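You operate a simulated robot arm through the tools that you are given. There is no shell and no other tool. Be economical: measure what you need, move in short steps, check, and stop when the job is done.

You run a simulated robot arm. Do the job below in one go: nothing can be reset, and whatever is moved stays where it is left.

TASK
Dry dome eight in the dryer at 70 degrees, then turn the dial off.
Fine: drawer shut, wait till the display says DRY.
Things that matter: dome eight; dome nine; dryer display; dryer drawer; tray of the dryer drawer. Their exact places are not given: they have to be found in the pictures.

Only the result counts: the job must be done as asked and must still hold three seconds after the hand-in. Knocking over, shifting, dropping, spilling or breaking anything else fails it.

THE ROBOT
A 6-joint arm with a fingered hand, on a carriage that runs on a rail from [0.443, -0.915] to [-0.49, 1.011] (x, y) and turns from -3.072 to 2.74 rad about z. Base frame: it is fixed where the carriage stands at the start and does not move with it; the origin is on the floor, on the carriage's upright axis, x ahead of it, y to its left, z up. Units: m, rad, N and s.
Its first joint turns from -2.897 to 2.897 rad. Places, roughly: dryer display [0.8, -0.1, 1.1]; dryer drawer [0.9, 0, 0.9]; tray of the dryer drawer [0.9, 0, 0.9]. Payload 4 kg.
The TCP is the grasp point between the finger pads, 0.026 m short of the fingertips. In the tool frame z runs along the fingers and y along their closing line. Largest opening 0.132 m; the body of the gripper starts 0.073 m behind the TCP. The gripper is a hand of 4 fingers: y runs from the thumb to the fingers, the wrist lies at [0, 0, -0.239] in the tool frame, and closing takes about 1.5 s.
Orientation is that of the tool frame in the base frame, as a unit quaternion [w, x, y, z]. With the fingers straight down and closing along the base's y, the tool's x points along the base's -x, its y along +y and its z along -z.

THE INTERFACE
- The arm moves only by the tool move_arm. Its argument "increments" is a list of rows, each an object (a shift or turn left out is 0, a gripper value left out holds the last) with "dp": the shift along the tool's x, y, z in units of 25 mm (1.0 is 25 mm), a list of three; "rotation": the turn, a rotation vector about the tool's x, y, z in units of 4 degrees (1.0 is 4 degrees), a list of three. In form: [{"dp": [dx, dy, dz], "rotation": [wx, wy, wz]}, ...]. A call has 1 to 10 rows; each row shifts and turns the commanded pose from where the row before left it, along the tool's axes as they then stand. "gripper" is the finger opening in m, from 0 to 0.132, set as the call begins (left out, the last holds). A call with a number of a shift or a turn outside -1 to 1 is refused whole. Each row takes 0.2 s and may step no farther than 0.05 m and 0.15 rad from the row before; otherwise, or with a gripper value out of range, the whole call is refused. A pose out of reach is approached as far as the arm can. The call stops where the force on the tool passes 40 N (or 10 N more than at its start, if that is more) or the arm is blocked; 0.2 s more then pass. Each finger travels about 0.045 m/s and halts on what it meets, pressing with about 33 N; the grip force reading is that of the motor and also rises with nothing between the fingers. The clock runs only during rows and for 0.2 s after the last one: add rows that do not move to give the fingers time. It gives the time, the measured TCP pose, the force on the tool (base axes), the opening and the grip force at its end, in the units of the frame above (readings bear some noise), with the torque about the TCP (base axes, N m) and any sound that the robot's microphone picked up.
- Cameras (640 x 400 px; columns grow to the right, rows downward): "scene" is now at [0.2714, 0.1504, 1.4502]; the picture's right is [-0.55, -0.83, 0.00], its down [-0.29, 0.19, -0.94] and it looks along [0.78, -0.52, -0.35] (base axes); focal length 214 px, centre (320, 200). "wrist" rides on the gripper at [0.068, 0.002, -0.097] in the tool frame; the picture's right is [-0.03, 1.00, 0.00], its down [-0.82, -0.02, -0.58] and it looks along [-0.58, -0.01, 0.82] (tool axes); focal length 270 px, centre (320, 200).
- snapshot(camera): a new picture of that camera. The clock stands still meanwhile.
- raise_lower(by): slides the trunk up (or, below 0, down) by that many m; the arm and the scene camera ride with it, the base frame stays. It gives what a move gives, with no picture.
- base_move(legs): drives the robot by 1 to 6 legs, each [ahead, left, turn to the left] in m, m and rad, along the robot's own axes; the way and the turn of a leg run together, so that a leg with both is an arc; at most 1.5 m and 3.142 rad a leg. The arm and the cameras ride along, it lands a little off, and it stops where it bumps. It keeps to its track: a leg is cut to what the track allows. It gives what a move gives.
- curl_fingers(finger1, finger2, finger3, thumb_bend): sets how far each is bent, from 0 (flat) to 1 (curled in); at 0.3 the hand is open as for a grip, at 0.7 the pads meet at the TCP. One left out holds its place. A second passes; each finger stops where it meets its share of the squeeze, and holds until it gets a number again. A gripper value or a shape takes the hand back. It gives what a move gives, with no picture; readings hold the bend of each and the force on the fingers (four entries, about 0 where the hand has none), thumb and palm.
- grasp_type(shape): the hand has 4 fingers and takes this shape, open, in about a second: jaw (thumb against the fingers, like two jaws); tri (thumb and two fingers); tip (a fingertip pinch); poke (one finger out to press); point (the index stretched); flat (the hand flat); cup (the hand cupped); fist (a fist). The gripper value then closes the fingers along that shape, each until it touches; the sizes above hold for jaw. It gives what a move gives, with no picture.
- aim_head(pan, tilt): turns the head with the scene camera to pan (to the left, within 2.496 rad either way) and tilt (down, from -0.506 to 1.204), counted from straight ahead of the robot. It gives what a move gives.
- locate(camera, pixels): for up to 12 pixels [column, row] of the newest picture of that camera ("zoom" is the newest enlarged one), the place [x, y, z] in the base frame of the surface seen there, good to about 0.002 m, but the place of the scene camera against the robot may be out by one fixed shift of up to 0.025 m in any direction. The clock stands still meanwhile.
- inspect(camera, box): a new picture of the part [left, top, right, bottom] of that camera's present view, enlarged. The clock stands still meanwhile.
- sign_off(): hands the job in; it is judged then, once.

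Work in short steps. Measure before you move; look again where a grasp or a placing could have gone wrong, and mend it. You have 80 turns and 68 pictures in all, those below and enlarged ones among them. Open the gripper and draw the arm clear of the work before you hand the job in, unless the task says otherwise; then end with one line.

The tools are called after "Request:" as name(argument=value, ...) on one line, values as JSON. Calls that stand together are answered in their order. move_arm: Moves the arm, as the interface text tells. Its arguments: {"type":"object","properties":{"increments":{"type":"array","items":{"type":"object","properties":{"dp":{"type":"array","items":{"type":"number"}},"rotation":{"type":"array","items":{"type":"number"}}}}},"gripper":{"type":"number"}},"required":["increments"]} The other tools are called the same way: raise_lower (by) slides the trunk up or down; grasp_type (shape) gives the hand a shape; curl_fingers (finger1, finger2, finger3, thumb_bend) moves the fingers one by one; base_move (legs) drives the base; aim_head (pan, tilt) turns the head that bears the scene camera; snapshot (camera) takes a picture; locate (camera, pixels) gives the place of the surface under pixels of a picture; inspect (camera, box) takes an enlarged picture of a part of a camera's view; sign_off () hands the job in.

At the start:

```text
time: 0.0
ee_pos: [0.6181, 0.0819, 1.4527]
ee_rot: [0.001, 0.0, 1.0, 0.0]
ft_force: [0.9, 0.0, 0.0]
ft_torque: [0.03, 0.05, 0.0]
grip_width: 0.1319
grip_force: 0.1
shape: jaw
bend: [0.3, 0.3, 0.3, 0.3]
finger forces: [0.0, 0.0, 0.0, 0.1, 0.1, 0.0]
trunk travel left (down, up): [-0.425, 0.203]
robot x, y, heading: [-0.0002, -0.0005, 0.005]
head pan, tilt: [-0.585, 0.36]
```

scene: 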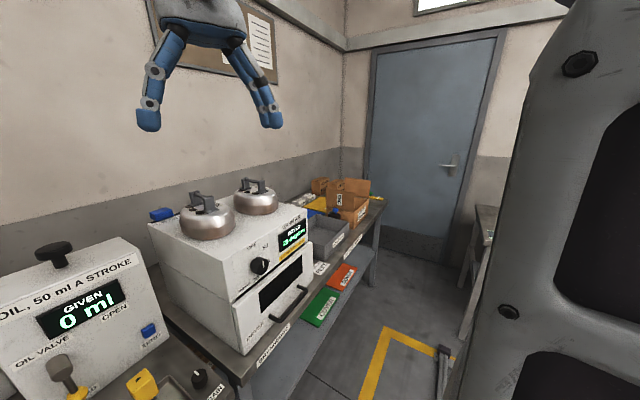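
wrist: 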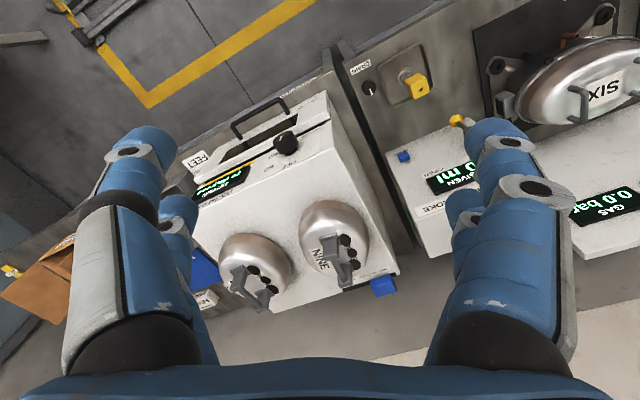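

The scene shows the dryer around (240,270) with two domes on top (205,215) and (255,195). I enlarge the dryer to read its labels.

Request:
inspect(camera="scene", box=[140, 160, 340, 360])

Request:
inspect(camera="wrist", box=[180, 90, 420, 320])

```text
2.00 times, centred on (240, 260) of scene
```

zoom: 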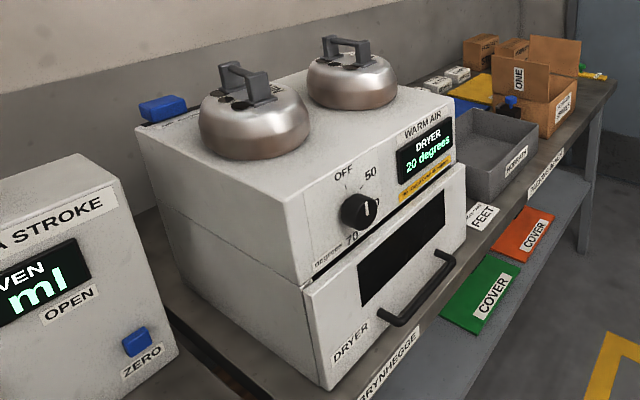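

```text
1.74 times, centred on (300, 205) of wrist
```

zoom: 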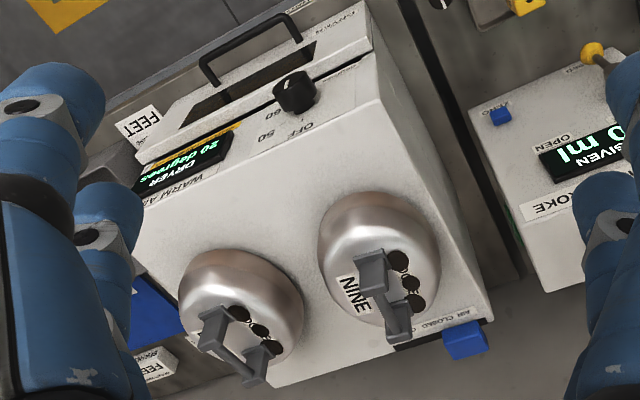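

Nearest dome says NINE; a yellow notice under the display and a blue lever with an "AIR CLOSED" label need reading. I zoom on these.

Request:
inspect(camera="scene", box=[240, 210, 320, 290])

Request:
inspect(camera="wrist", box=[320, 240, 420, 310])

Request:
inspect(camera="wrist", box=[210, 225, 310, 315])

Request:
locate(camera="wrist", pixels=[[335, 245], [346, 280], [250, 278], [275, 295], [285, 143], [235, 130], [280, 100], [383, 287], [290, 220], [220, 180]])

```text
5.00 times, centred on (280, 250) of scene
```

zoom: 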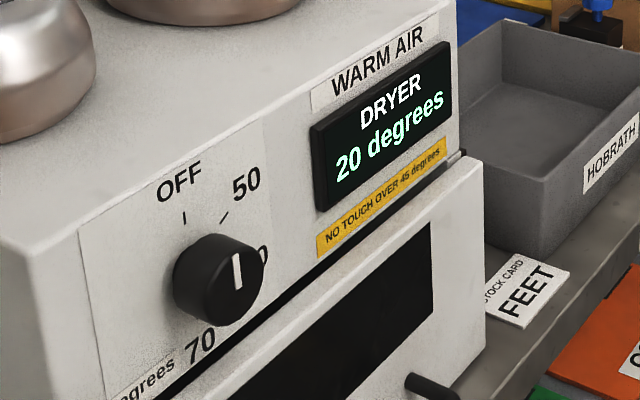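

```text
5.71 times, centred on (370, 275) of wrist
```

zoom: 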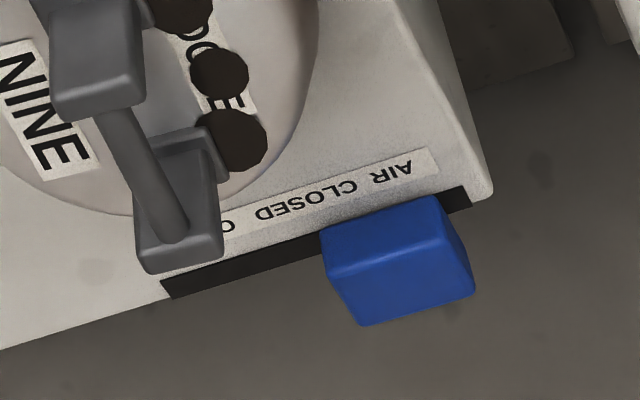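

```text
4.44 times, centred on (260, 270) of wrist
```

zoom: 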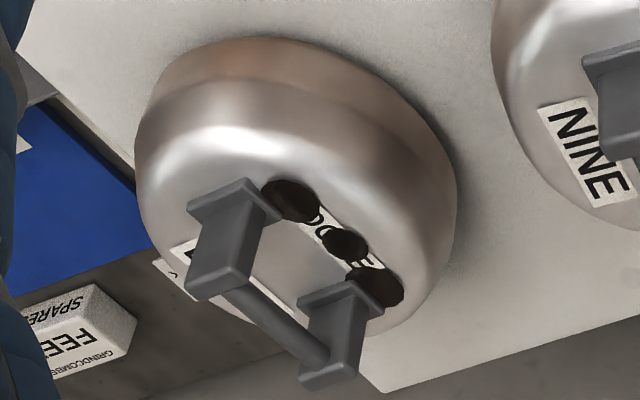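

```text
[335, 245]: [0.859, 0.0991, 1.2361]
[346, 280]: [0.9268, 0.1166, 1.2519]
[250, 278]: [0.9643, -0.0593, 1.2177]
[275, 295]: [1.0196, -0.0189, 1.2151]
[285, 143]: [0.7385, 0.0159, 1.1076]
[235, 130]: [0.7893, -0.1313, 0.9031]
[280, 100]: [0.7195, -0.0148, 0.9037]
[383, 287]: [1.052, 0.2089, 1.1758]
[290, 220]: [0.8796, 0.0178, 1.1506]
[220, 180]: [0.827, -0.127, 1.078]
```

Dome nine is at the left (y≈0.1), the other at y≈-0.04 should be eight; the blue slider stands at AIR CLOSED. The bench is parallel to the rail (yaw ≈0.45), so I drive in front of the dryer and face it.

Request:
base_move(legs=[[0.17, -0.35, 0.446]])

Request:
aim_head(pan=-0.2, tilt=0.6)

Request:
snapshot(camera="scene")

Request:
snapshot(camera="wrist")

```text
time: 2.5
ee_pos: [0.6902, -0.0029, 1.4532]
ee_rot: [0.0, -0.218, 0.976, 0.0]
ft_force: [-0.4, 0.1, -0.5]
ft_torque: [0.02, 0.0, 0.0]
grip_width: 0.132
grip_force: 0.0
shape: jaw
bend: [0.3, 0.3, 0.3, 0.3]
finger forces: [0.0, 0.1, 0.0, 0.1, 0.0, 0.1]
trunk travel left (down, up): [-0.425, 0.203]
robot x, y, heading: [0.1631, -0.3416, 0.444]
head pan, tilt: [-0.585, 0.36]
```

```text
time: 3.3
ee_pos: [0.6901, -0.0048, 1.4529]
ee_rot: [0.001, -0.216, 0.976, -0.001]
ft_force: [-0.2, 0.8, 0.4]
ft_torque: [-0.03, 0.02, 0.04]
grip_width: 0.1322
grip_force: 0.0
shape: jaw
bend: [0.3, 0.3, 0.3, 0.3]
finger forces: [0.0, 0.1, 0.0, 0.0, 0.0, 0.0]
trunk travel left (down, up): [-0.425, 0.203]
robot x, y, heading: [0.1648, -0.3428, 0.438]
head pan, tilt: [-0.201, 0.6]
```

```text
60 pictures are left
```

scene: 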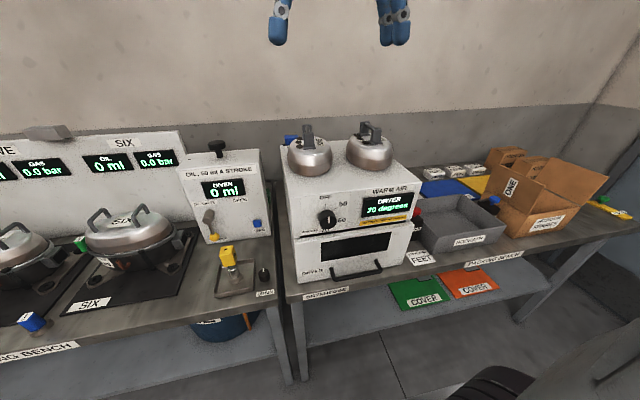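

```text
59 pictures are left
```

wrist: 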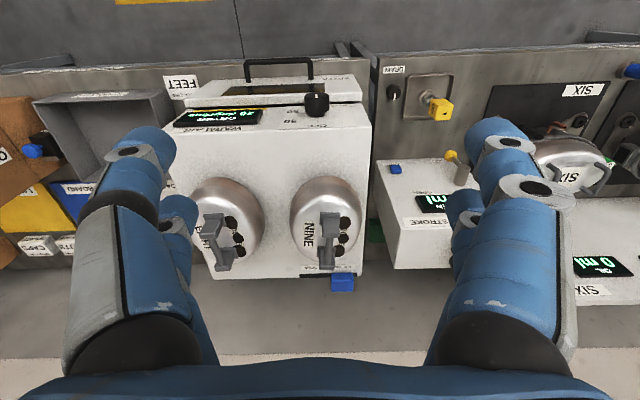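

Now squarely facing. I enlarge the dryer front in the scene view and the second dome's label in the wrist view.

Request:
inspect(camera="scene", box=[290, 180, 420, 290])

Request:
locate(camera="zoom", pixels=[[180, 180], [345, 450], [425, 430]])

Request:
inspect(camera="wrist", box=[180, 170, 370, 300])

Request:
locate(camera="wrist", pixels=[[213, 225], [222, 262], [330, 222], [328, 262], [248, 80], [311, 76], [280, 62], [317, 104], [342, 283], [270, 180], [215, 190], [190, 110]])

```text
3.64 times, centred on (355, 235) of scene
```

zoom: 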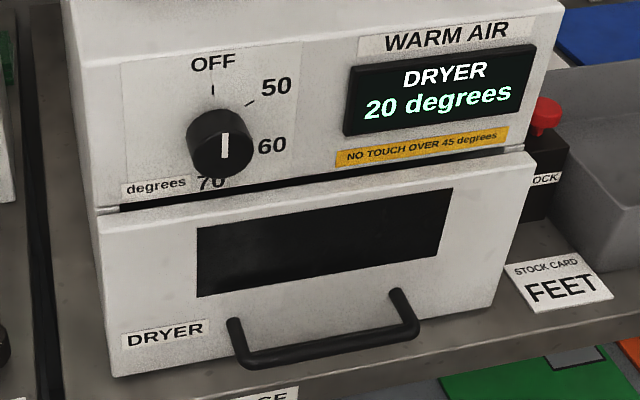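

```text
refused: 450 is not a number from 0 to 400
```

```text
3.08 times, centred on (275, 235) of wrist
```

zoom: 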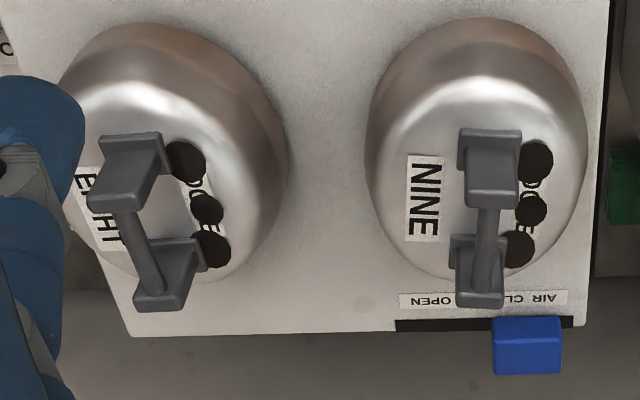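

```text
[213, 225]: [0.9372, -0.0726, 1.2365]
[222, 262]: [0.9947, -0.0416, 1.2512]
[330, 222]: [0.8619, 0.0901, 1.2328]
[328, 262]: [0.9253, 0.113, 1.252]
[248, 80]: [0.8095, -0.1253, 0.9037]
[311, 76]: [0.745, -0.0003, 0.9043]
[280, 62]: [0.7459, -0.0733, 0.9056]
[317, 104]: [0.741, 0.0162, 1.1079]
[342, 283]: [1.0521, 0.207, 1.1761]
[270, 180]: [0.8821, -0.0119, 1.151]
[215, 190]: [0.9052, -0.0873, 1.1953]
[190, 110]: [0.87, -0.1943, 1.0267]
```

Dome EIGHT is the right one. A red button on a black box marked "…OCK" sits right of the dryer at zoom (545,150); I look at it and check the dial.

Request:
inspect(camera="scene", box=[385, 190, 445, 240])

Request:
inspect(camera="scene", box=[300, 180, 360, 240])

Request:
locate(camera="zoom", pixels=[[200, 100], [300, 250], [270, 330], [390, 300], [20, 20], [500, 350]])

Request:
locate(camera="scene", pixels=[[327, 219], [371, 272], [418, 212], [372, 125], [310, 125], [320, 250]])

```text
8.00 times, centred on (415, 215) of scene
```

zoom: 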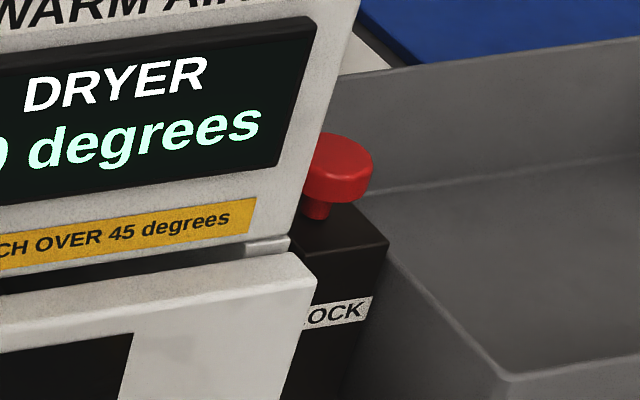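

```text
6.67 times, centred on (330, 210) of scene
```

zoom: 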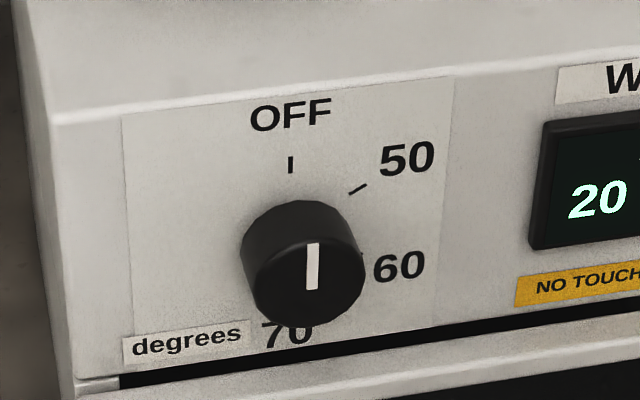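

```text
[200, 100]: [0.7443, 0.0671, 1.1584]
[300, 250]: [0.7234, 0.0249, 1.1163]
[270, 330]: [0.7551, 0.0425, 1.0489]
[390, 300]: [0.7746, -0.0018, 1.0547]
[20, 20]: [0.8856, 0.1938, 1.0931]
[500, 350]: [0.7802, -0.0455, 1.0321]
```

```text
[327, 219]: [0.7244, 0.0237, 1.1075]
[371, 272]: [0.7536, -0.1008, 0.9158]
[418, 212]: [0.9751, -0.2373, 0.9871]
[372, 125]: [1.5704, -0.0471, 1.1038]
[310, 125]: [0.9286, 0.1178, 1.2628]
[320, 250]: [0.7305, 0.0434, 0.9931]
```

The lock box sits at about (0.97,-0.24,0.99) right of the dryer. I move the hand 0.25 m right for a wrist look at it.

Request:
move_arm(increments=[{"dp": [0, -1, 0]}, {"dp": [0, -1, 0]}, {"dp": [0, -1, 0]}, {"dp": [0, -1, 0]}, {"dp": [0, -1, 0]}, {"dp": [0, -1, 0]}, {"dp": [0, -1, 0]}, {"dp": [0, -1, 0]}])

Request:
snapshot(camera="wrist")

```text
time: 5.1
ee_pos: [0.7729, -0.1833, 1.4538]
ee_rot: [-0.001, -0.217, 0.976, 0.0]
ft_force: [0.4, 0.2, 0.3]
ft_torque: [0.03, -0.03, 0.04]
grip_width: 0.1319
grip_force: 0.0
shape: jaw
bend: [0.3, 0.3, 0.3, 0.3]
finger forces: [0.0, 0.0, 0.1, 0.0, 0.0, 0.0]
trunk travel left (down, up): [-0.425, 0.203]
robot x, y, heading: [0.1629, -0.3387, 0.437]
head pan, tilt: [-0.201, 0.6]
```

```text
54 pictures are left
```

wrist: 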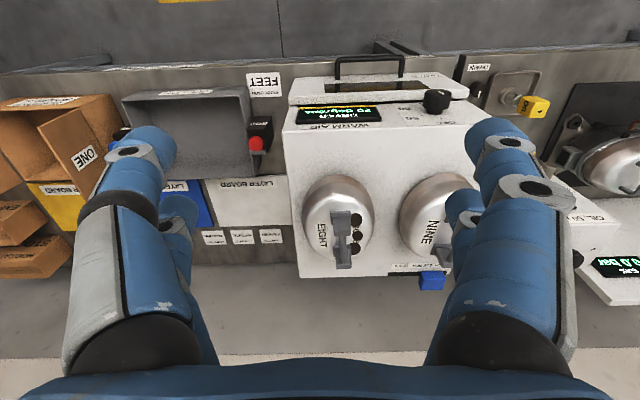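

Request:
inspect(camera="wrist", box=[220, 60, 320, 180])

Request:
locate(camera="wrist", pixels=[[256, 143], [263, 124], [255, 155], [343, 220], [343, 258], [432, 280], [436, 100], [367, 60], [310, 200], [370, 230], [335, 190], [285, 170]])

```text
3.33 times, centred on (270, 120) of wrist
```

zoom: 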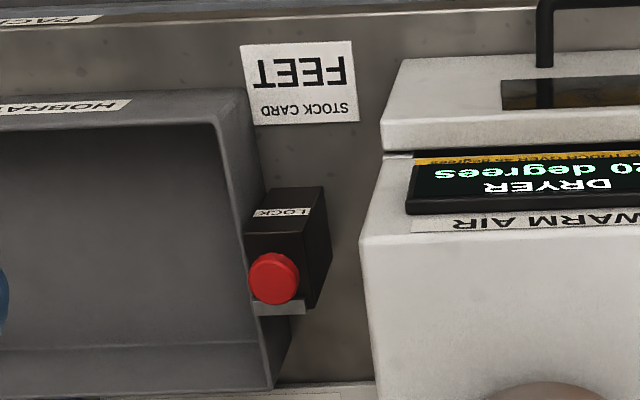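

```text
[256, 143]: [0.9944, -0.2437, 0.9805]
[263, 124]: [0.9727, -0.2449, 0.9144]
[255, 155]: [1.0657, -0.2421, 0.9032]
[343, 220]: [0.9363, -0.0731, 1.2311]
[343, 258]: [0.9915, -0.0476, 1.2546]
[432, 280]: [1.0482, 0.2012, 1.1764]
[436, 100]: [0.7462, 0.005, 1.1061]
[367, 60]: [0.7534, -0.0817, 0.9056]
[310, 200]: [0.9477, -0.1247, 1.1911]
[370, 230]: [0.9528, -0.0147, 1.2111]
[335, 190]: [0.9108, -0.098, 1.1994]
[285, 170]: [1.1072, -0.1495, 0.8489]
```

The LOCK box hangs on the grey HOBRATH tray, not on the dryer, so I leave it alone. For the drawer I need the gap behind the handle bar: I measure points on the bar and face in the scene view, and shape the hand as poke for hooking to see how it looks.

Request:
inspect(camera="scene", box=[325, 230, 405, 290])

Request:
locate(camera="zoom", pixels=[[250, 330], [360, 320], [250, 230], [420, 200], [430, 290], [100, 260], [120, 380], [560, 100], [380, 270], [320, 290], [330, 380]])

Request:
grasp_type(shape="poke")

Request:
snapshot(camera="wrist")

Request:
aim_head(pan=-0.2, tilt=0.25)

Request:
snapshot(camera="scene")

```text
6.67 times, centred on (365, 260) of scene
```

zoom: 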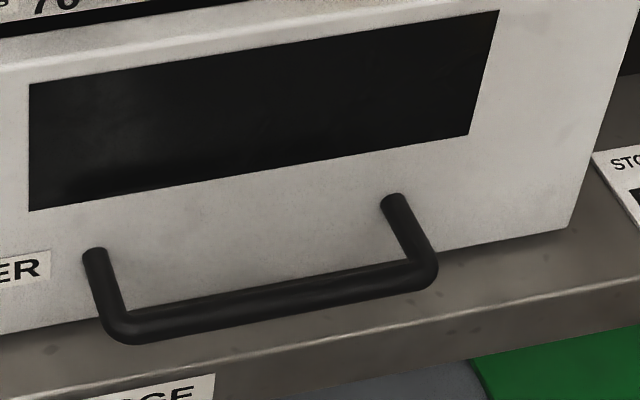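

```text
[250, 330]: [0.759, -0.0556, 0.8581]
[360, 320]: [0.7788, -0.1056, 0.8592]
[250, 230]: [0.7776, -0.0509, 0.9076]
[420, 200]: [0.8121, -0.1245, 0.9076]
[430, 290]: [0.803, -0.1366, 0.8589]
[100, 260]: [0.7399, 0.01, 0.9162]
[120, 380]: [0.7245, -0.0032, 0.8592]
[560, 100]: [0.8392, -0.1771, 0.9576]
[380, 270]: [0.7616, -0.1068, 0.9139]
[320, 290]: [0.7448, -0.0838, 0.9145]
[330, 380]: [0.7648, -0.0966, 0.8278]
```

```text
time: 6.0
ee_pos: [0.7737, -0.1846, 1.4529]
ee_rot: [0.0, -0.218, 0.976, 0.0]
ft_force: [0.9, -0.2, 0.0]
ft_torque: [0.0, -0.01, 0.03]
grip_width: 0.0
grip_force: 0.1
shape: poke
bend: [1.0, 1.0, 1.0, 0.34]
finger forces: [0.0, 0.0, 0.0, 0.1, 0.0, 0.0]
trunk travel left (down, up): [-0.425, 0.203]
robot x, y, heading: [0.1632, -0.3415, 0.439]
head pan, tilt: [-0.201, 0.6]
```

```text
51 pictures are left
```

wrist: 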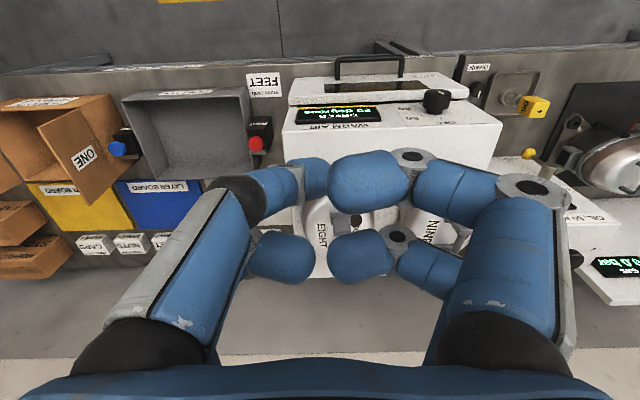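

```text
time: 6.8
ee_pos: [0.7742, -0.1839, 1.4536]
ee_rot: [0.0, -0.218, 0.976, 0.0]
ft_force: [0.2, 0.3, -0.6]
ft_torque: [-0.05, -0.02, -0.01]
grip_width: 0.0001
grip_force: 0.0
shape: poke
bend: [1.0, 1.0, 1.0, 0.34]
finger forces: [0.0, 0.0, 0.1, 0.1, 0.0, 0.0]
trunk travel left (down, up): [-0.425, 0.203]
robot x, y, heading: [0.1652, -0.3399, 0.438]
head pan, tilt: [-0.201, 0.25]
```

```text
50 pictures are left
```

scene: 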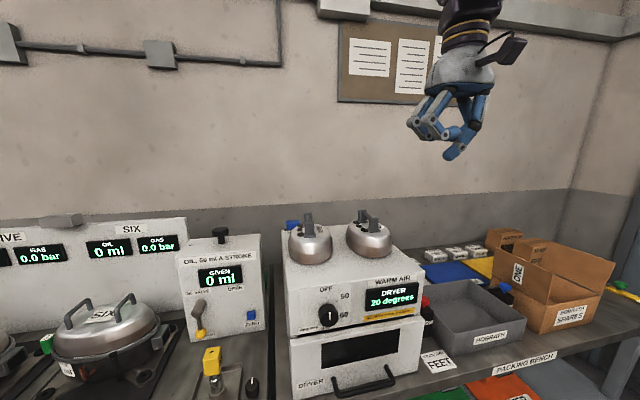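

Handle bar centre is at about (0.748,-0.077,0.902), ~3 cm free behind it, and lies about at the bench edge. I'll grip it with the hand pitched 45° and closing in the vertical plane; first jaw shape, back off and turn the hand.

Request:
grasp_type(shape="jaw")

Request:
move_arm(increments=[{"dp": [1, 0.7, 0]}, {"dp": [1, 0.7, 0]}, {"dp": [1, 0.7, 0]}, {"dp": [1, 0.7, 0]}, {"dp": [1, 0.7, 0]}, {"dp": [1, 0.7, 0]}, {"dp": [0.6, 0, 1], "rotation": [0, 0, 1]}, {"dp": [0, 0, 1], "rotation": [0, 0, 1]}, {"dp": [0, 0, 1], "rotation": [0, 0, 1]}, {"dp": [0, 0, 1], "rotation": [0, 0, 1]}])

Request:
move_arm(increments=[{"dp": [0, 0, 1], "rotation": [0, 0, 1]}, {"dp": [0, 0, 1], "rotation": [0, 0, 1]}, {"dp": [0, 0, 1], "rotation": [0, 0, 1]}, {"dp": [0, 0, 1], "rotation": [0, 0, 1]}, {"dp": [0, 0, 1], "rotation": [0, 0, 1]}, {"dp": [0, 0, 1], "rotation": [0, 0, 1]}, {"dp": [0, 0, 0], "rotation": [0, 0, 1]}, {"dp": [0, 0, 0], "rotation": [0, 0, 1]}, {"dp": [0, 0, 0], "rotation": [0, 0, 1]}, {"dp": [0, 0, 0], "rotation": [0, 0, 1]}])

Request:
move_arm(increments=[{"rotation": [0, 0, 1]}, {"rotation": [0, 0, 1]}, {"rotation": [0, 0, 1]}, {"rotation": [0, 0, 1]}, {"rotation": [0, 0, 1]}, {"rotation": [0, 0, 1]}, {"rotation": [0, 0, 1]}, {"rotation": [0, 0, 1]}, {"rotation": [0, 0, 0.5]}])

```text
time: 7.7
ee_pos: [0.7747, -0.1842, 1.4535]
ee_rot: [0.0, -0.218, 0.976, 0.0]
ft_force: [0.1, 0.4, -0.3]
ft_torque: [0.01, -0.02, 0.0]
grip_width: 0.132
grip_force: 0.0
shape: jaw
bend: [0.3, 0.3, 0.3, 0.3]
finger forces: [0.0, 0.0, 0.0, 0.1, 0.0, 0.0]
trunk travel left (down, up): [-0.425, 0.203]
robot x, y, heading: [0.1655, -0.3379, 0.436]
head pan, tilt: [-0.201, 0.25]
```

```text
time: 9.9
ee_pos: [0.5795, -0.1579, 1.3537]
ee_rot: [-0.001, -0.08, 0.997, 0.0]
ft_force: [1.1, 0.7, -0.1]
ft_torque: [-0.01, -0.01, -0.02]
grip_width: 0.1318
grip_force: 0.1
shape: jaw
bend: [0.3, 0.3, 0.3, 0.3]
finger forces: [0.1, 0.0, 0.0, 0.0, 0.0, 0.0]
trunk travel left (down, up): [-0.425, 0.203]
robot x, y, heading: [0.165, -0.3397, 0.435]
head pan, tilt: [-0.201, 0.25]
```

```text
time: 12.1
ee_pos: [0.582, -0.1598, 1.2026]
ee_rot: [0.0, 0.268, 0.963, 0.0]
ft_force: [-0.9, 0.3, -0.1]
ft_torque: [0.02, 0.0, 0.0]
grip_width: 0.1315
grip_force: 0.0
shape: jaw
bend: [0.3, 0.3, 0.3, 0.3]
finger forces: [0.1, 0.0, 0.0, 0.1, 0.0, 0.0]
trunk travel left (down, up): [-0.425, 0.203]
robot x, y, heading: [0.1635, -0.3372, 0.441]
head pan, tilt: [-0.201, 0.25]
```

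```text
time: 14.1
ee_pos: [0.5814, -0.1587, 1.2027]
ee_rot: [0.0, 0.537, 0.843, 0.0]
ft_force: [0.1, -0.4, 0.0]
ft_torque: [0.01, 0.02, -0.03]
grip_width: 0.1319
grip_force: 0.0
shape: jaw
bend: [0.3, 0.3, 0.3, 0.3]
finger forces: [0.0, 0.2, 0.0, 0.1, 0.1, 0.1]
trunk travel left (down, up): [-0.425, 0.203]
robot x, y, heading: [0.1597, -0.3375, 0.438]
head pan, tilt: [-0.201, 0.25]
```

Hand is turned (closing line now along the drawer direction). Next I tilt it 44° so that the fingers point forward-down.

Request:
move_arm(increments=[{"rotation": [-1, 0, 0]}, {"rotation": [-1, 0, 0]}, {"rotation": [-1, 0, 0]}, {"rotation": [-1, 0, 0]}, {"rotation": [-1, 0, 0]}, {"rotation": [-1, 0, 0]}, {"rotation": [-1, 0, 0]}, {"rotation": [-1, 0, 0]}, {"rotation": [-1, 0, 0]}, {"rotation": [-1, 0, 0]}], gripper=0.055)

Request:
move_arm(increments=[{"rotation": [-1, 0, 0]}, {"dp": [0, -0.3, 1]}, {"dp": [0, -0.3, 1]}, {"dp": [0, -0.3, 1]}, {"dp": [0, -0.3, 1]}, {"dp": [0, -0.3, 1]}, {"dp": [0, -0.3, 1]}, {"dp": [0, -0.3, 1]}, {"dp": [0, -0.3, 1]}])

Request:
aim_head(pan=-0.1, tilt=0.75)

Request:
snapshot(camera="scene")

Request:
snapshot(camera="wrist")

```text
time: 16.3
ee_pos: [0.5851, -0.1594, 1.2344]
ee_rot: [0.184, 0.504, 0.793, 0.288]
ft_force: [0.2, 0.5, -1.2]
ft_torque: [0.03, 0.03, 0.02]
grip_width: 0.0553
grip_force: 0.0
shape: jaw
bend: [0.73, 0.73, 0.73, 0.7]
finger forces: [0.1, 0.0, 0.1, 0.1, 0.0, 0.1]
out of reach, approached as far as the arm can: row 8, 9, 10
trunk travel left (down, up): [-0.425, 0.203]
robot x, y, heading: [0.1661, -0.3393, 0.437]
head pan, tilt: [-0.201, 0.25]
```

```text
time: 18.3
ee_pos: [0.7168, -0.1096, 1.2018]
ee_rot: [0.2, 0.498, 0.782, 0.315]
ft_force: [-0.8, -0.6, 0.8]
ft_torque: [0.0, -0.05, -0.02]
grip_width: 0.0555
grip_force: 0.0
shape: jaw
bend: [0.73, 0.73, 0.73, 0.7]
finger forces: [0.0, 0.1, 0.0, 0.0, 0.0, 0.0]
out of reach, approached as far as the arm can: row 1, 2, 3, 4, 5, 6, 7, 8, 9
trunk travel left (down, up): [-0.425, 0.203]
robot x, y, heading: [0.1685, -0.3412, 0.437]
head pan, tilt: [-0.201, 0.25]
```

```text
time: 19.3
ee_pos: [0.7188, -0.1097, 1.2005]
ee_rot: [0.2, 0.498, 0.783, 0.315]
ft_force: [-0.9, -0.8, -0.9]
ft_torque: [-0.02, 0.01, 0.01]
grip_width: 0.0554
grip_force: 0.1
shape: jaw
bend: [0.73, 0.73, 0.73, 0.7]
finger forces: [0.0, 0.0, 0.0, 0.1, 0.0, 0.0]
trunk travel left (down, up): [-0.425, 0.203]
robot x, y, heading: [0.1632, -0.3402, 0.437]
head pan, tilt: [-0.099, 0.75]
```

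```text
49 pictures are left
```

scene: 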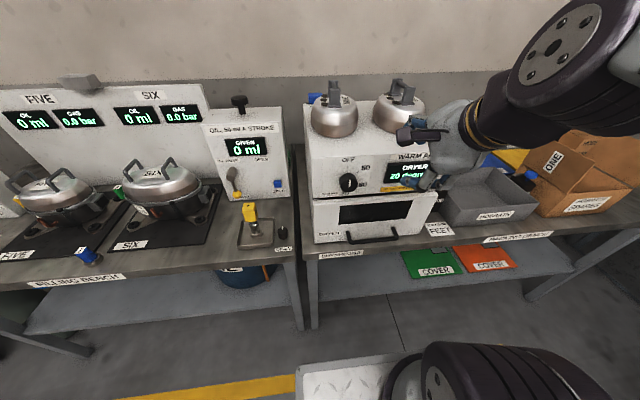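

```text
48 pictures are left
```

wrist: 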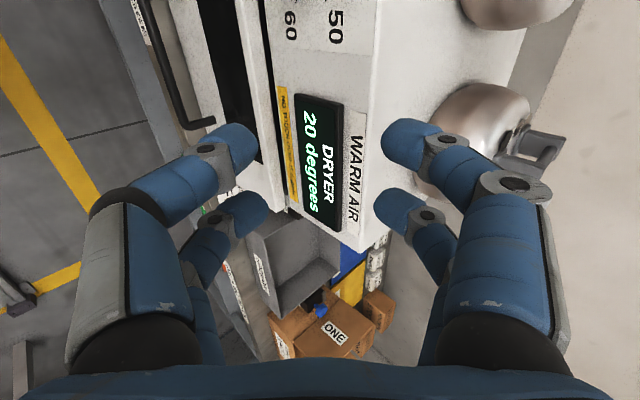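

The reach failed with the trunk this high (measured (0.72,-0.11,1.20), wanted ~1.02). I lower the trunk 0.15 m and then check the pose.

Request:
raise_lower(by=-0.15)

Request:
move_arm(increments=[{"dp": [0, 0, -0.4]}])

```text
time: 21.0
ee_pos: [0.754, -0.0915, 1.0541]
ee_rot: [0.201, 0.497, 0.783, 0.315]
ft_force: [0.3, 0.5, 0.5]
ft_torque: [0.01, 0.0, -0.01]
grip_width: 0.0558
grip_force: 0.1
shape: jaw
bend: [0.73, 0.73, 0.73, 0.7]
finger forces: [0.0, 0.0, 0.0, 0.0, 0.0, 0.1]
trunk travel left (down, up): [-0.275, 0.353]
robot x, y, heading: [0.1629, -0.3369, 0.435]
head pan, tilt: [-0.099, 0.75]
```

```text
time: 21.4
ee_pos: [0.7482, -0.095, 1.0602]
ee_rot: [0.201, 0.498, 0.783, 0.315]
ft_force: [0.3, -1.4, 0.3]
ft_torque: [0.01, -0.02, -0.01]
grip_width: 0.0555
grip_force: 0.0
shape: jaw
bend: [0.73, 0.73, 0.73, 0.7]
finger forces: [0.1, 0.0, 0.1, 0.1, 0.0, 0.0]
trunk travel left (down, up): [-0.275, 0.353]
robot x, y, heading: [0.1665, -0.339, 0.439]
head pan, tilt: [-0.099, 0.75]
```

TCP is now at u≈0.63, too near the face; I back off horizontally 7 cm.

Request:
move_arm(increments=[{"dp": [0, -0.67, -0.65]}, {"dp": [0, -0.67, -0.65]}, {"dp": [0, -0.67, -0.65]}])

```text
time: 22.2
ee_pos: [0.6943, -0.1224, 1.0819]
ee_rot: [0.2, 0.498, 0.783, 0.314]
ft_force: [-0.1, 0.1, 0.3]
ft_torque: [0.03, -0.03, 0.0]
grip_width: 0.0555
grip_force: 0.1
shape: jaw
bend: [0.73, 0.73, 0.73, 0.7]
finger forces: [0.1, 0.0, 0.0, 0.0, 0.1, 0.0]
out of reach, approached as far as the arm can: row 1, 2, 3
trunk travel left (down, up): [-0.275, 0.353]
robot x, y, heading: [0.1628, -0.3381, 0.433]
head pan, tilt: [-0.099, 0.75]
```

Still at the inner reach limit. I shift the base 0.3 m right along the rail so the arm has a longer radius to the handle, after lowering the trunk a bit more.

Request:
base_move(legs=[[0, -0.3, 0]])

Request:
move_arm(increments=[{"dp": [1, 0, 0]}, {"dp": [1, 0, 0]}, {"dp": [1, 0, 0]}, {"dp": [1, 0, 0]}])

Request:
snapshot(camera="scene")

```text
time: 24.3
ee_pos: [0.8281, -0.3972, 1.0827]
ee_rot: [0.201, 0.5, 0.781, 0.314]
ft_force: [-0.8, 0.0, 0.1]
ft_torque: [0.01, -0.01, -0.03]
grip_width: 0.055
grip_force: 0.0
shape: jaw
bend: [0.73, 0.73, 0.73, 0.7]
finger forces: [0.0, 0.0, 0.1, 0.1, 0.0, 0.0]
trunk travel left (down, up): [-0.275, 0.353]
robot x, y, heading: [0.2966, -0.613, 0.429]
head pan, tilt: [-0.099, 0.75]
```

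```text
time: 25.3
ee_pos: [0.7859, -0.3056, 1.0814]
ee_rot: [0.2, 0.5, 0.782, 0.315]
ft_force: [-0.3, -0.3, 1.6]
ft_torque: [0.05, 0.0, 0.01]
grip_width: 0.0553
grip_force: 0.1
shape: jaw
bend: [0.73, 0.73, 0.73, 0.7]
finger forces: [0.0, 0.0, 0.0, 0.0, 0.1, 0.0]
trunk travel left (down, up): [-0.275, 0.353]
robot x, y, heading: [0.2994, -0.6084, 0.429]
head pan, tilt: [-0.099, 0.75]
```

```text
47 pictures are left
```

scene: 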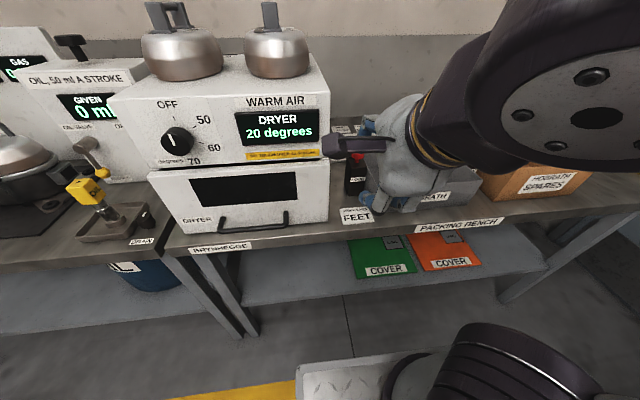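

Now reachable. I move 0.22 m left and 0.12 m down to the pre-grasp point above the bar.

Request:
move_arm(increments=[{"dp": [1, -0.4, 0]}, {"dp": [1, -0.4, 0]}, {"dp": [1, -0.4, 0.4]}, {"dp": [1, -0.4, 0.4]}, {"dp": [1, -0.4, 0.4]}, {"dp": [1, -0.4, 0.4]}, {"dp": [1, -0.4, 0.4]}, {"dp": [1, -0.4, 0.4]}, {"dp": [0.9, -0.1, 0.4]}])

Request:
snapshot(camera="wrist")

Request:
inspect(camera="scene", box=[120, 130, 340, 270])

```text
time: 27.3
ee_pos: [0.6817, -0.1102, 0.9769]
ee_rot: [0.2, 0.501, 0.781, 0.316]
ft_force: [-0.6, 0.7, 0.7]
ft_torque: [0.0, 0.0, 0.03]
grip_width: 0.0555
grip_force: 0.1
shape: jaw
bend: [0.73, 0.73, 0.73, 0.7]
finger forces: [0.0, 0.0, 0.1, 0.0, 0.0, 0.0]
trunk travel left (down, up): [-0.275, 0.353]
robot x, y, heading: [0.2953, -0.612, 0.433]
head pan, tilt: [-0.099, 0.75]
```

```text
46 pictures are left
```

wrist: 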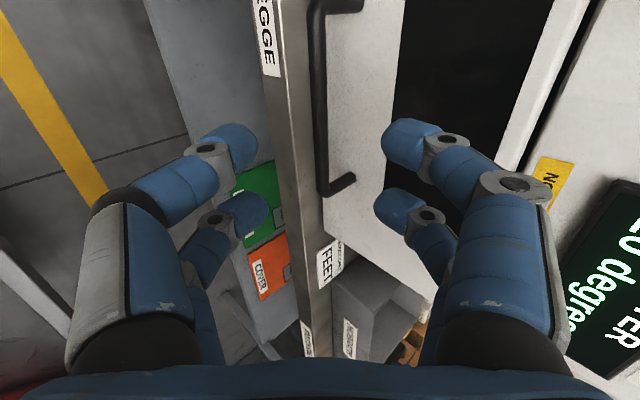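

```text
2.86 times, centred on (230, 200) of scene
```

zoom: 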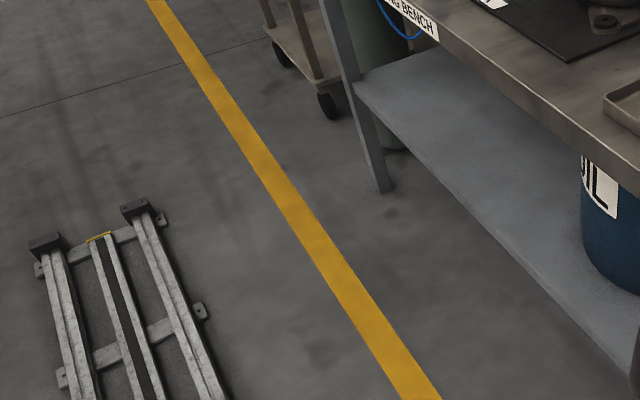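

The wrist view shows the bar (columns 310-340) between the fingers. The scene crop was unexpectedly elsewhere, so I take a full scene picture.

Request:
snapshot(camera="scene")

Request:
locate(camera="wrist", pixels=[[320, 50], [320, 110], [322, 170], [350, 100], [345, 182], [313, 20]])

```text
44 pictures are left
```

scene: 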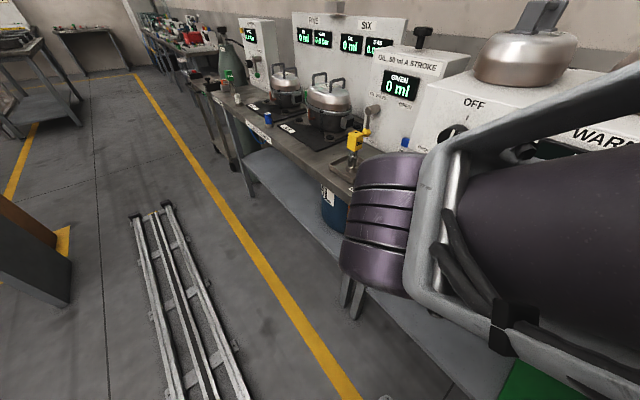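

```text
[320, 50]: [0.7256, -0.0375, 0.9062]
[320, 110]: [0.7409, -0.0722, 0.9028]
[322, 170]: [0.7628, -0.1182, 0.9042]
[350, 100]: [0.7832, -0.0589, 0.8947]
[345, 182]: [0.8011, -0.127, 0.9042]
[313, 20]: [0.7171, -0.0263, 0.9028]
```

The bar lies straight along the tool axis ~0.1 m ahead. I narrow the opening to 0.036 and advance 0.095 m along the tool.

Request:
move_arm(increments=[{"dp": [0, 0, 0]}, {"dp": [0, 0, 0.8]}, {"dp": [0, 0, 1]}, {"dp": [0, 0, 1]}, {"dp": [0, 0, 0.5]}, {"dp": [0, 0, 0.5]}], gripper=0.036)

Request:
snapshot(camera="wrist")

```text
time: 28.7
ee_pos: [0.7422, -0.0824, 0.9066]
ee_rot: [0.202, 0.499, 0.782, 0.314]
ft_force: [-0.3, 0.1, 0.7]
ft_torque: [0.02, 0.0, 0.02]
grip_width: 0.0364
grip_force: 0.0
shape: jaw
bend: [0.73, 0.73, 0.73, 0.7]
finger forces: [0.0, 0.0, 0.1, 0.0, 0.0, 0.0]
trunk travel left (down, up): [-0.275, 0.353]
robot x, y, heading: [0.296, -0.6106, 0.43]
head pan, tilt: [-0.099, 0.75]
```

```text
43 pictures are left
```

wrist: 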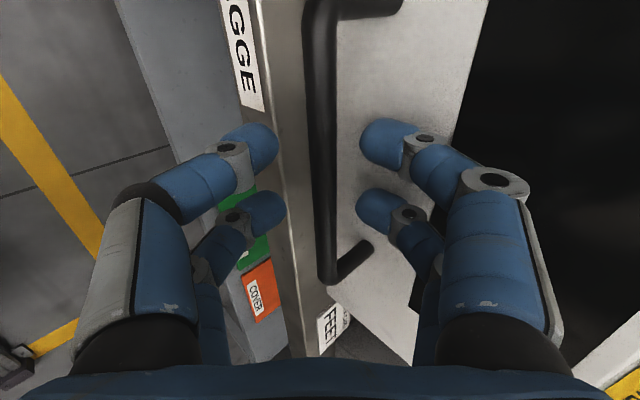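

The bar is between the finger pairs; no contact. I close the grip on it.

Request:
move_arm(increments=[{}, {}, {}, {}, {}], gripper=0.0)

```text
time: 29.9
ee_pos: [0.7414, -0.0827, 0.9056]
ee_rot: [0.201, 0.501, 0.782, 0.313]
ft_force: [-0.9, 1.3, -30.9]
ft_torque: [-0.1, 0.08, 0.21]
grip_width: 0.0003
grip_force: 32.7
shape: jaw
bend: [0.71, 0.71, 0.7, 0.7]
finger forces: [23.4, 24.1, 28.5, 0.0, 34.1, 0.1]
trunk travel left (down, up): [-0.275, 0.353]
robot x, y, heading: [0.2969, -0.6095, 0.433]
head pan, tilt: [-0.099, 0.75]
```

Width reads 0 with a 31 N downward load, so the bar may not be between the pads. I look.

Request:
snapshot(camera="wrist")

```text
42 pictures are left
```

wrist: 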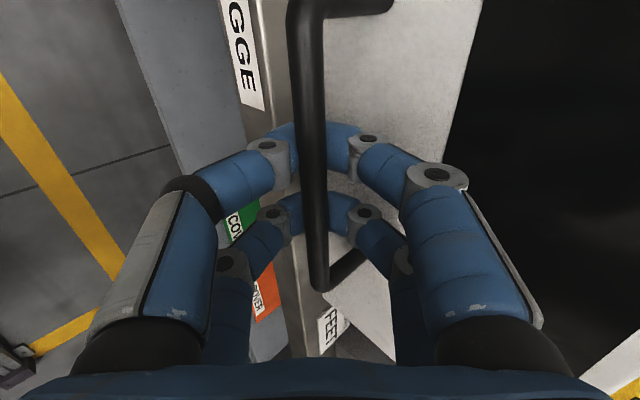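

The fingers have closed beyond the bar and cage it, which suits pulling. I ease slightly down and pull back horizontally a few cm.

Request:
move_arm(increments=[{"dp": [0, -0.1, 0.15]}, {"dp": [0, -0.36, -0.35]}, {"dp": [0, -0.36, -0.35]}, {"dp": [0, -0.36, -0.35]}, {"dp": [0, -0.36, -0.35]}])

```text
time: 31.1
ee_pos: [0.72, -0.1106, 0.8974]
ee_rot: [0.216, 0.523, 0.767, 0.303]
ft_force: [2.2, 3.4, -1.0]
ft_torque: [0.04, 0.0, 0.09]
grip_width: 0.0
grip_force: 33.8
shape: jaw
bend: [0.71, 0.71, 0.7, 0.71]
finger forces: [0.0, 0.1, 0.1, 0.0, 0.1, 0.0]
trunk travel left (down, up): [-0.275, 0.353]
robot x, y, heading: [0.2952, -0.6139, 0.432]
head pan, tilt: [-0.099, 0.75]
```

TCP moved back but also sideways with a slight yaw, and finger forces are near zero. I check the picture.

Request:
snapshot(camera="wrist")

Request:
locate(camera="wrist", pixels=[[310, 100], [320, 30], [370, 60]])

```text
41 pictures are left
```

wrist: 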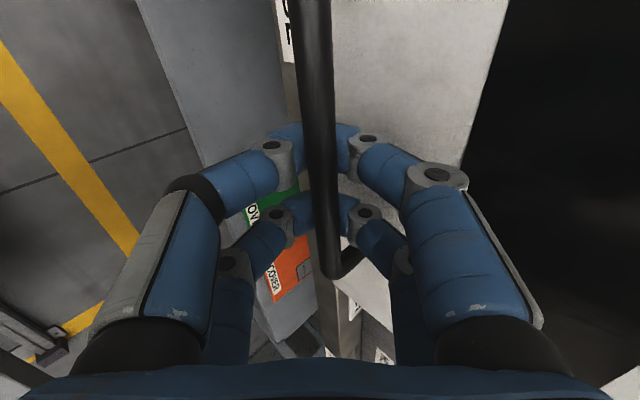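

```text
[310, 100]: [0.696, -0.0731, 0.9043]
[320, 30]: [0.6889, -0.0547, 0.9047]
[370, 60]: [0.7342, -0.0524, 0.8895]
```

The drawer came out about 4 cm with the bar still caged. I keep pulling.

Request:
move_arm(increments=[{"dp": [0, -0.36, -0.35]}, {"dp": [0, -0.36, -0.35]}, {"dp": [0, -0.36, -0.35]}, {"dp": [0, -0.36, -0.35]}])

```text
time: 31.8
ee_pos: [0.7264, -0.1309, 0.8963]
ee_rot: [0.229, 0.559, 0.742, 0.291]
ft_force: [-5.0, 9.2, 0.7]
ft_torque: [-0.03, -0.05, 0.12]
grip_width: 0.0
grip_force: 32.8
shape: jaw
bend: [0.71, 0.72, 0.7, 0.71]
finger forces: [0.0, 0.0, 0.0, 0.0, 0.0, 0.0]
trunk travel left (down, up): [-0.275, 0.353]
robot x, y, heading: [0.2919, -0.6133, 0.43]
head pan, tilt: [-0.099, 0.75]
stopped in row 3: the arm was blocked; the commanded pose is now the measured one
```

The arm was blocked with only ~10 N; something of the arm may be at a limit or touching. I turn the head right to see the arm and drawer.

Request:
aim_head(pan=-0.9, tilt=0.7)

Request:
snapshot(camera="scene")

Request:
snapshot(camera="wrist")

```text
time: 32.9
ee_pos: [0.7272, -0.1316, 0.8987]
ee_rot: [0.229, 0.559, 0.742, 0.291]
ft_force: [-8.6, 23.0, -4.6]
ft_torque: [0.12, 0.08, 0.27]
grip_width: 0.0
grip_force: 32.8
shape: jaw
bend: [0.71, 0.72, 0.7, 0.71]
finger forces: [0.0, 0.0, 0.0, 0.1, 0.1, 0.1]
trunk travel left (down, up): [-0.275, 0.353]
robot x, y, heading: [0.2954, -0.6096, 0.434]
head pan, tilt: [-0.901, 0.7]
```

```text
40 pictures are left
```

scene: 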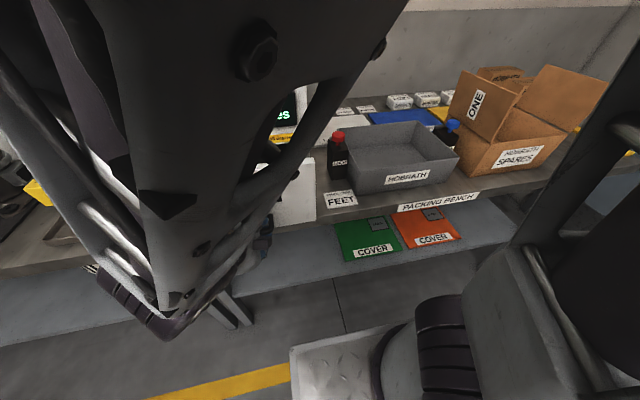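

```text
39 pictures are left
```

wrist: 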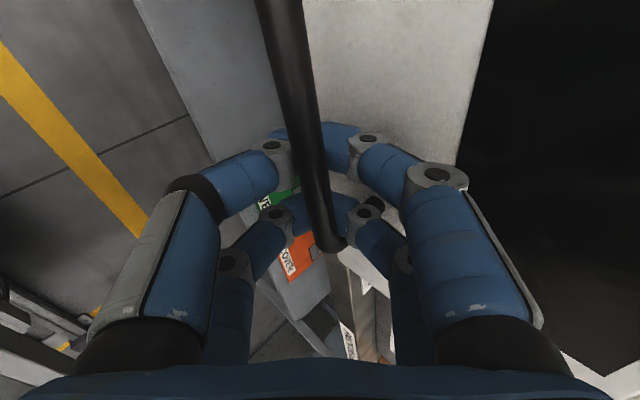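

The arm is folded up against the trunk; the shoulder is too high for this pitched pose. I release the bar, withdraw and raise, then lower the trunk so the forearm comes in flatter.

Request:
move_arm(increments=[{}, {}, {}, {}, {"dp": [0, 0, -0.5]}, {"dp": [0, 0, -0.5]}, {"dp": [0, 0, -1]}, {"dp": [0, 0, -1]}, {"dp": [0, 0, -1]}], gripper=0.045)

Request:
snapshot(camera="wrist")

```text
time: 34.0
ee_pos: [0.7249, -0.131, 0.8998]
ee_rot: [0.227, 0.561, 0.741, 0.29]
ft_force: [-8.6, 17.2, -15.1]
ft_torque: [0.27, 0.4, 0.36]
grip_width: 0.0407
grip_force: 0.0
shape: jaw
bend: [0.74, 0.75, 0.74, 0.7]
finger forces: [1.3, 22.6, 0.0, 0.1, 0.0, 0.0]
trunk travel left (down, up): [-0.275, 0.353]
robot x, y, heading: [0.2968, -0.609, 0.432]
head pan, tilt: [-0.901, 0.7]
stopped in row 5: the force on the tool passed its limit at 47 N (the readings are from after the stop); the commanded pose is now the measured one
```

```text
38 pictures are left
```

wrist: 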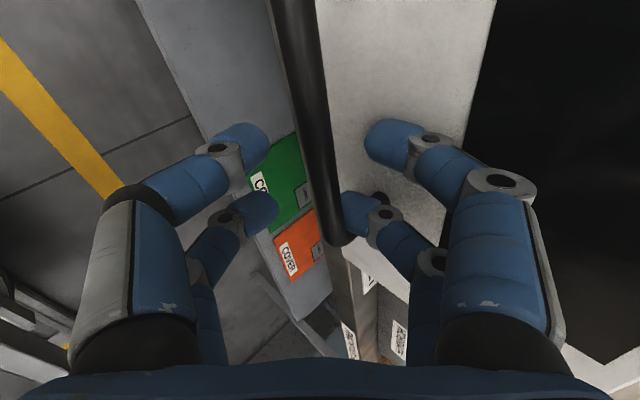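

The far right finger touches the handle's right post. I shift left (+x) 2.5 cm, then withdraw.

Request:
move_arm(increments=[{"dp": [0.5, -0.1, 0]}, {"dp": [0.5, -0.1, 0]}, {"dp": [0.3, 0, -0.3]}, {"dp": [0, 0, -0.7]}, {"dp": [0, 0, -1]}, {"dp": [0, 0, -1]}, {"dp": [0, 0, -1]}])

```text
time: 35.5
ee_pos: [0.732, -0.1397, 0.9414]
ee_rot: [0.262, 0.624, 0.689, 0.26]
ft_force: [-1.8, -1.6, -0.1]
ft_torque: [0.03, 0.01, 0.07]
grip_width: 0.0425
grip_force: 0.1
shape: jaw
bend: [0.73, 0.73, 0.73, 0.7]
finger forces: [0.0, 0.1, 0.0, 0.0, 1.4, 0.1]
trunk travel left (down, up): [-0.275, 0.353]
robot x, y, heading: [0.2952, -0.6095, 0.434]
head pan, tilt: [-0.901, 0.7]
stopped in row 7: the arm was blocked; the commanded pose is now the measured one
```

Blocked again while the hand keeps yawing. I look at where the fingers are relative to the bar before raising.

Request:
snapshot(camera="wrist")

```text
37 pictures are left
```

wrist: 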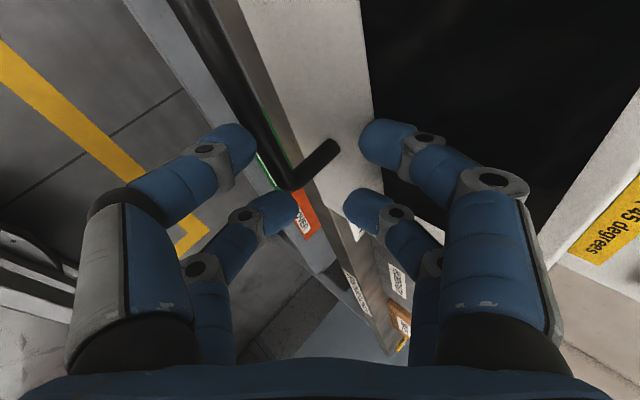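

Fingers are about at bar level near its right end. I try lifting straight up with the arm (force-guarded).

Request:
move_arm(increments=[{"dp": [0, 0.4, -0.4]}, {"dp": [0, 0.4, -0.4]}, {"dp": [0, 0.6, -0.6]}, {"dp": [0, 0.7, -0.7]}, {"dp": [0, 0.7, -0.7]}])

```text
time: 36.7
ee_pos: [0.7372, -0.136, 1.0409]
ee_rot: [0.264, 0.628, 0.685, 0.259]
ft_force: [0.4, 0.5, -0.8]
ft_torque: [0.03, -0.03, -0.02]
grip_width: 0.0089
grip_force: 33.2
shape: jaw
bend: [0.76, 0.6, 0.6, 0.74]
finger forces: [0.0, 0.0, 0.0, 0.0, 0.0, 0.1]
trunk travel left (down, up): [-0.275, 0.353]
robot x, y, heading: [0.2956, -0.6146, 0.434]
head pan, tilt: [-0.901, 0.7]
```

Free now at z=1.04. I'll use a less pitched pose (≈25° from vertical) and a straight-ahead base: first restore yaw and reduce tilt while rising.

Request:
move_arm(increments=[{"dp": [0, 0.2, -1], "rotation": [0, 0, 0]}, {"dp": [0, 0.2, -1], "rotation": [0.7, 0.6, -0.6]}, {"dp": [0, 0, -1], "rotation": [0.7, 0.6, -0.6]}, {"dp": [0, 0, -0.5], "rotation": [0.7, 0.6, -0.65]}, {"dp": [0, 0, 0], "rotation": [0.7, 0.55, -0.7]}, {"dp": [0, 0, 0], "rotation": [0.7, 0.5, -0.7]}, {"dp": [0, 0, 0], "rotation": [0.7, 0.45, -0.7]}], gripper=0.05)

Request:
base_move(legs=[[0, 0.28, 0]])

```text
time: 38.3
ee_pos: [0.6788, -0.1373, 1.113]
ee_rot: [0.118, 0.515, 0.827, 0.193]
ft_force: [-0.8, -0.6, -0.4]
ft_torque: [-0.03, 0.02, 0.01]
grip_width: 0.0496
grip_force: 0.1
shape: jaw
bend: [0.74, 0.74, 0.74, 0.7]
finger forces: [0.0, 0.0, 0.0, 0.1, 0.0, 0.0]
trunk travel left (down, up): [-0.275, 0.353]
robot x, y, heading: [0.2988, -0.6081, 0.437]
head pan, tilt: [-0.901, 0.7]
```

```text
time: 40.2
ee_pos: [0.5589, 0.1127, 1.1119]
ee_rot: [0.121, 0.517, 0.826, 0.192]
ft_force: [-0.5, -1.0, 0.0]
ft_torque: [0.01, -0.01, -0.01]
grip_width: 0.0499
grip_force: 0.0
shape: jaw
bend: [0.74, 0.74, 0.74, 0.7]
finger forces: [0.0, 0.0, 0.0, 0.0, 0.0, 0.1]
trunk travel left (down, up): [-0.275, 0.353]
robot x, y, heading: [0.174, -0.3622, 0.435]
head pan, tilt: [-0.901, 0.7]
```

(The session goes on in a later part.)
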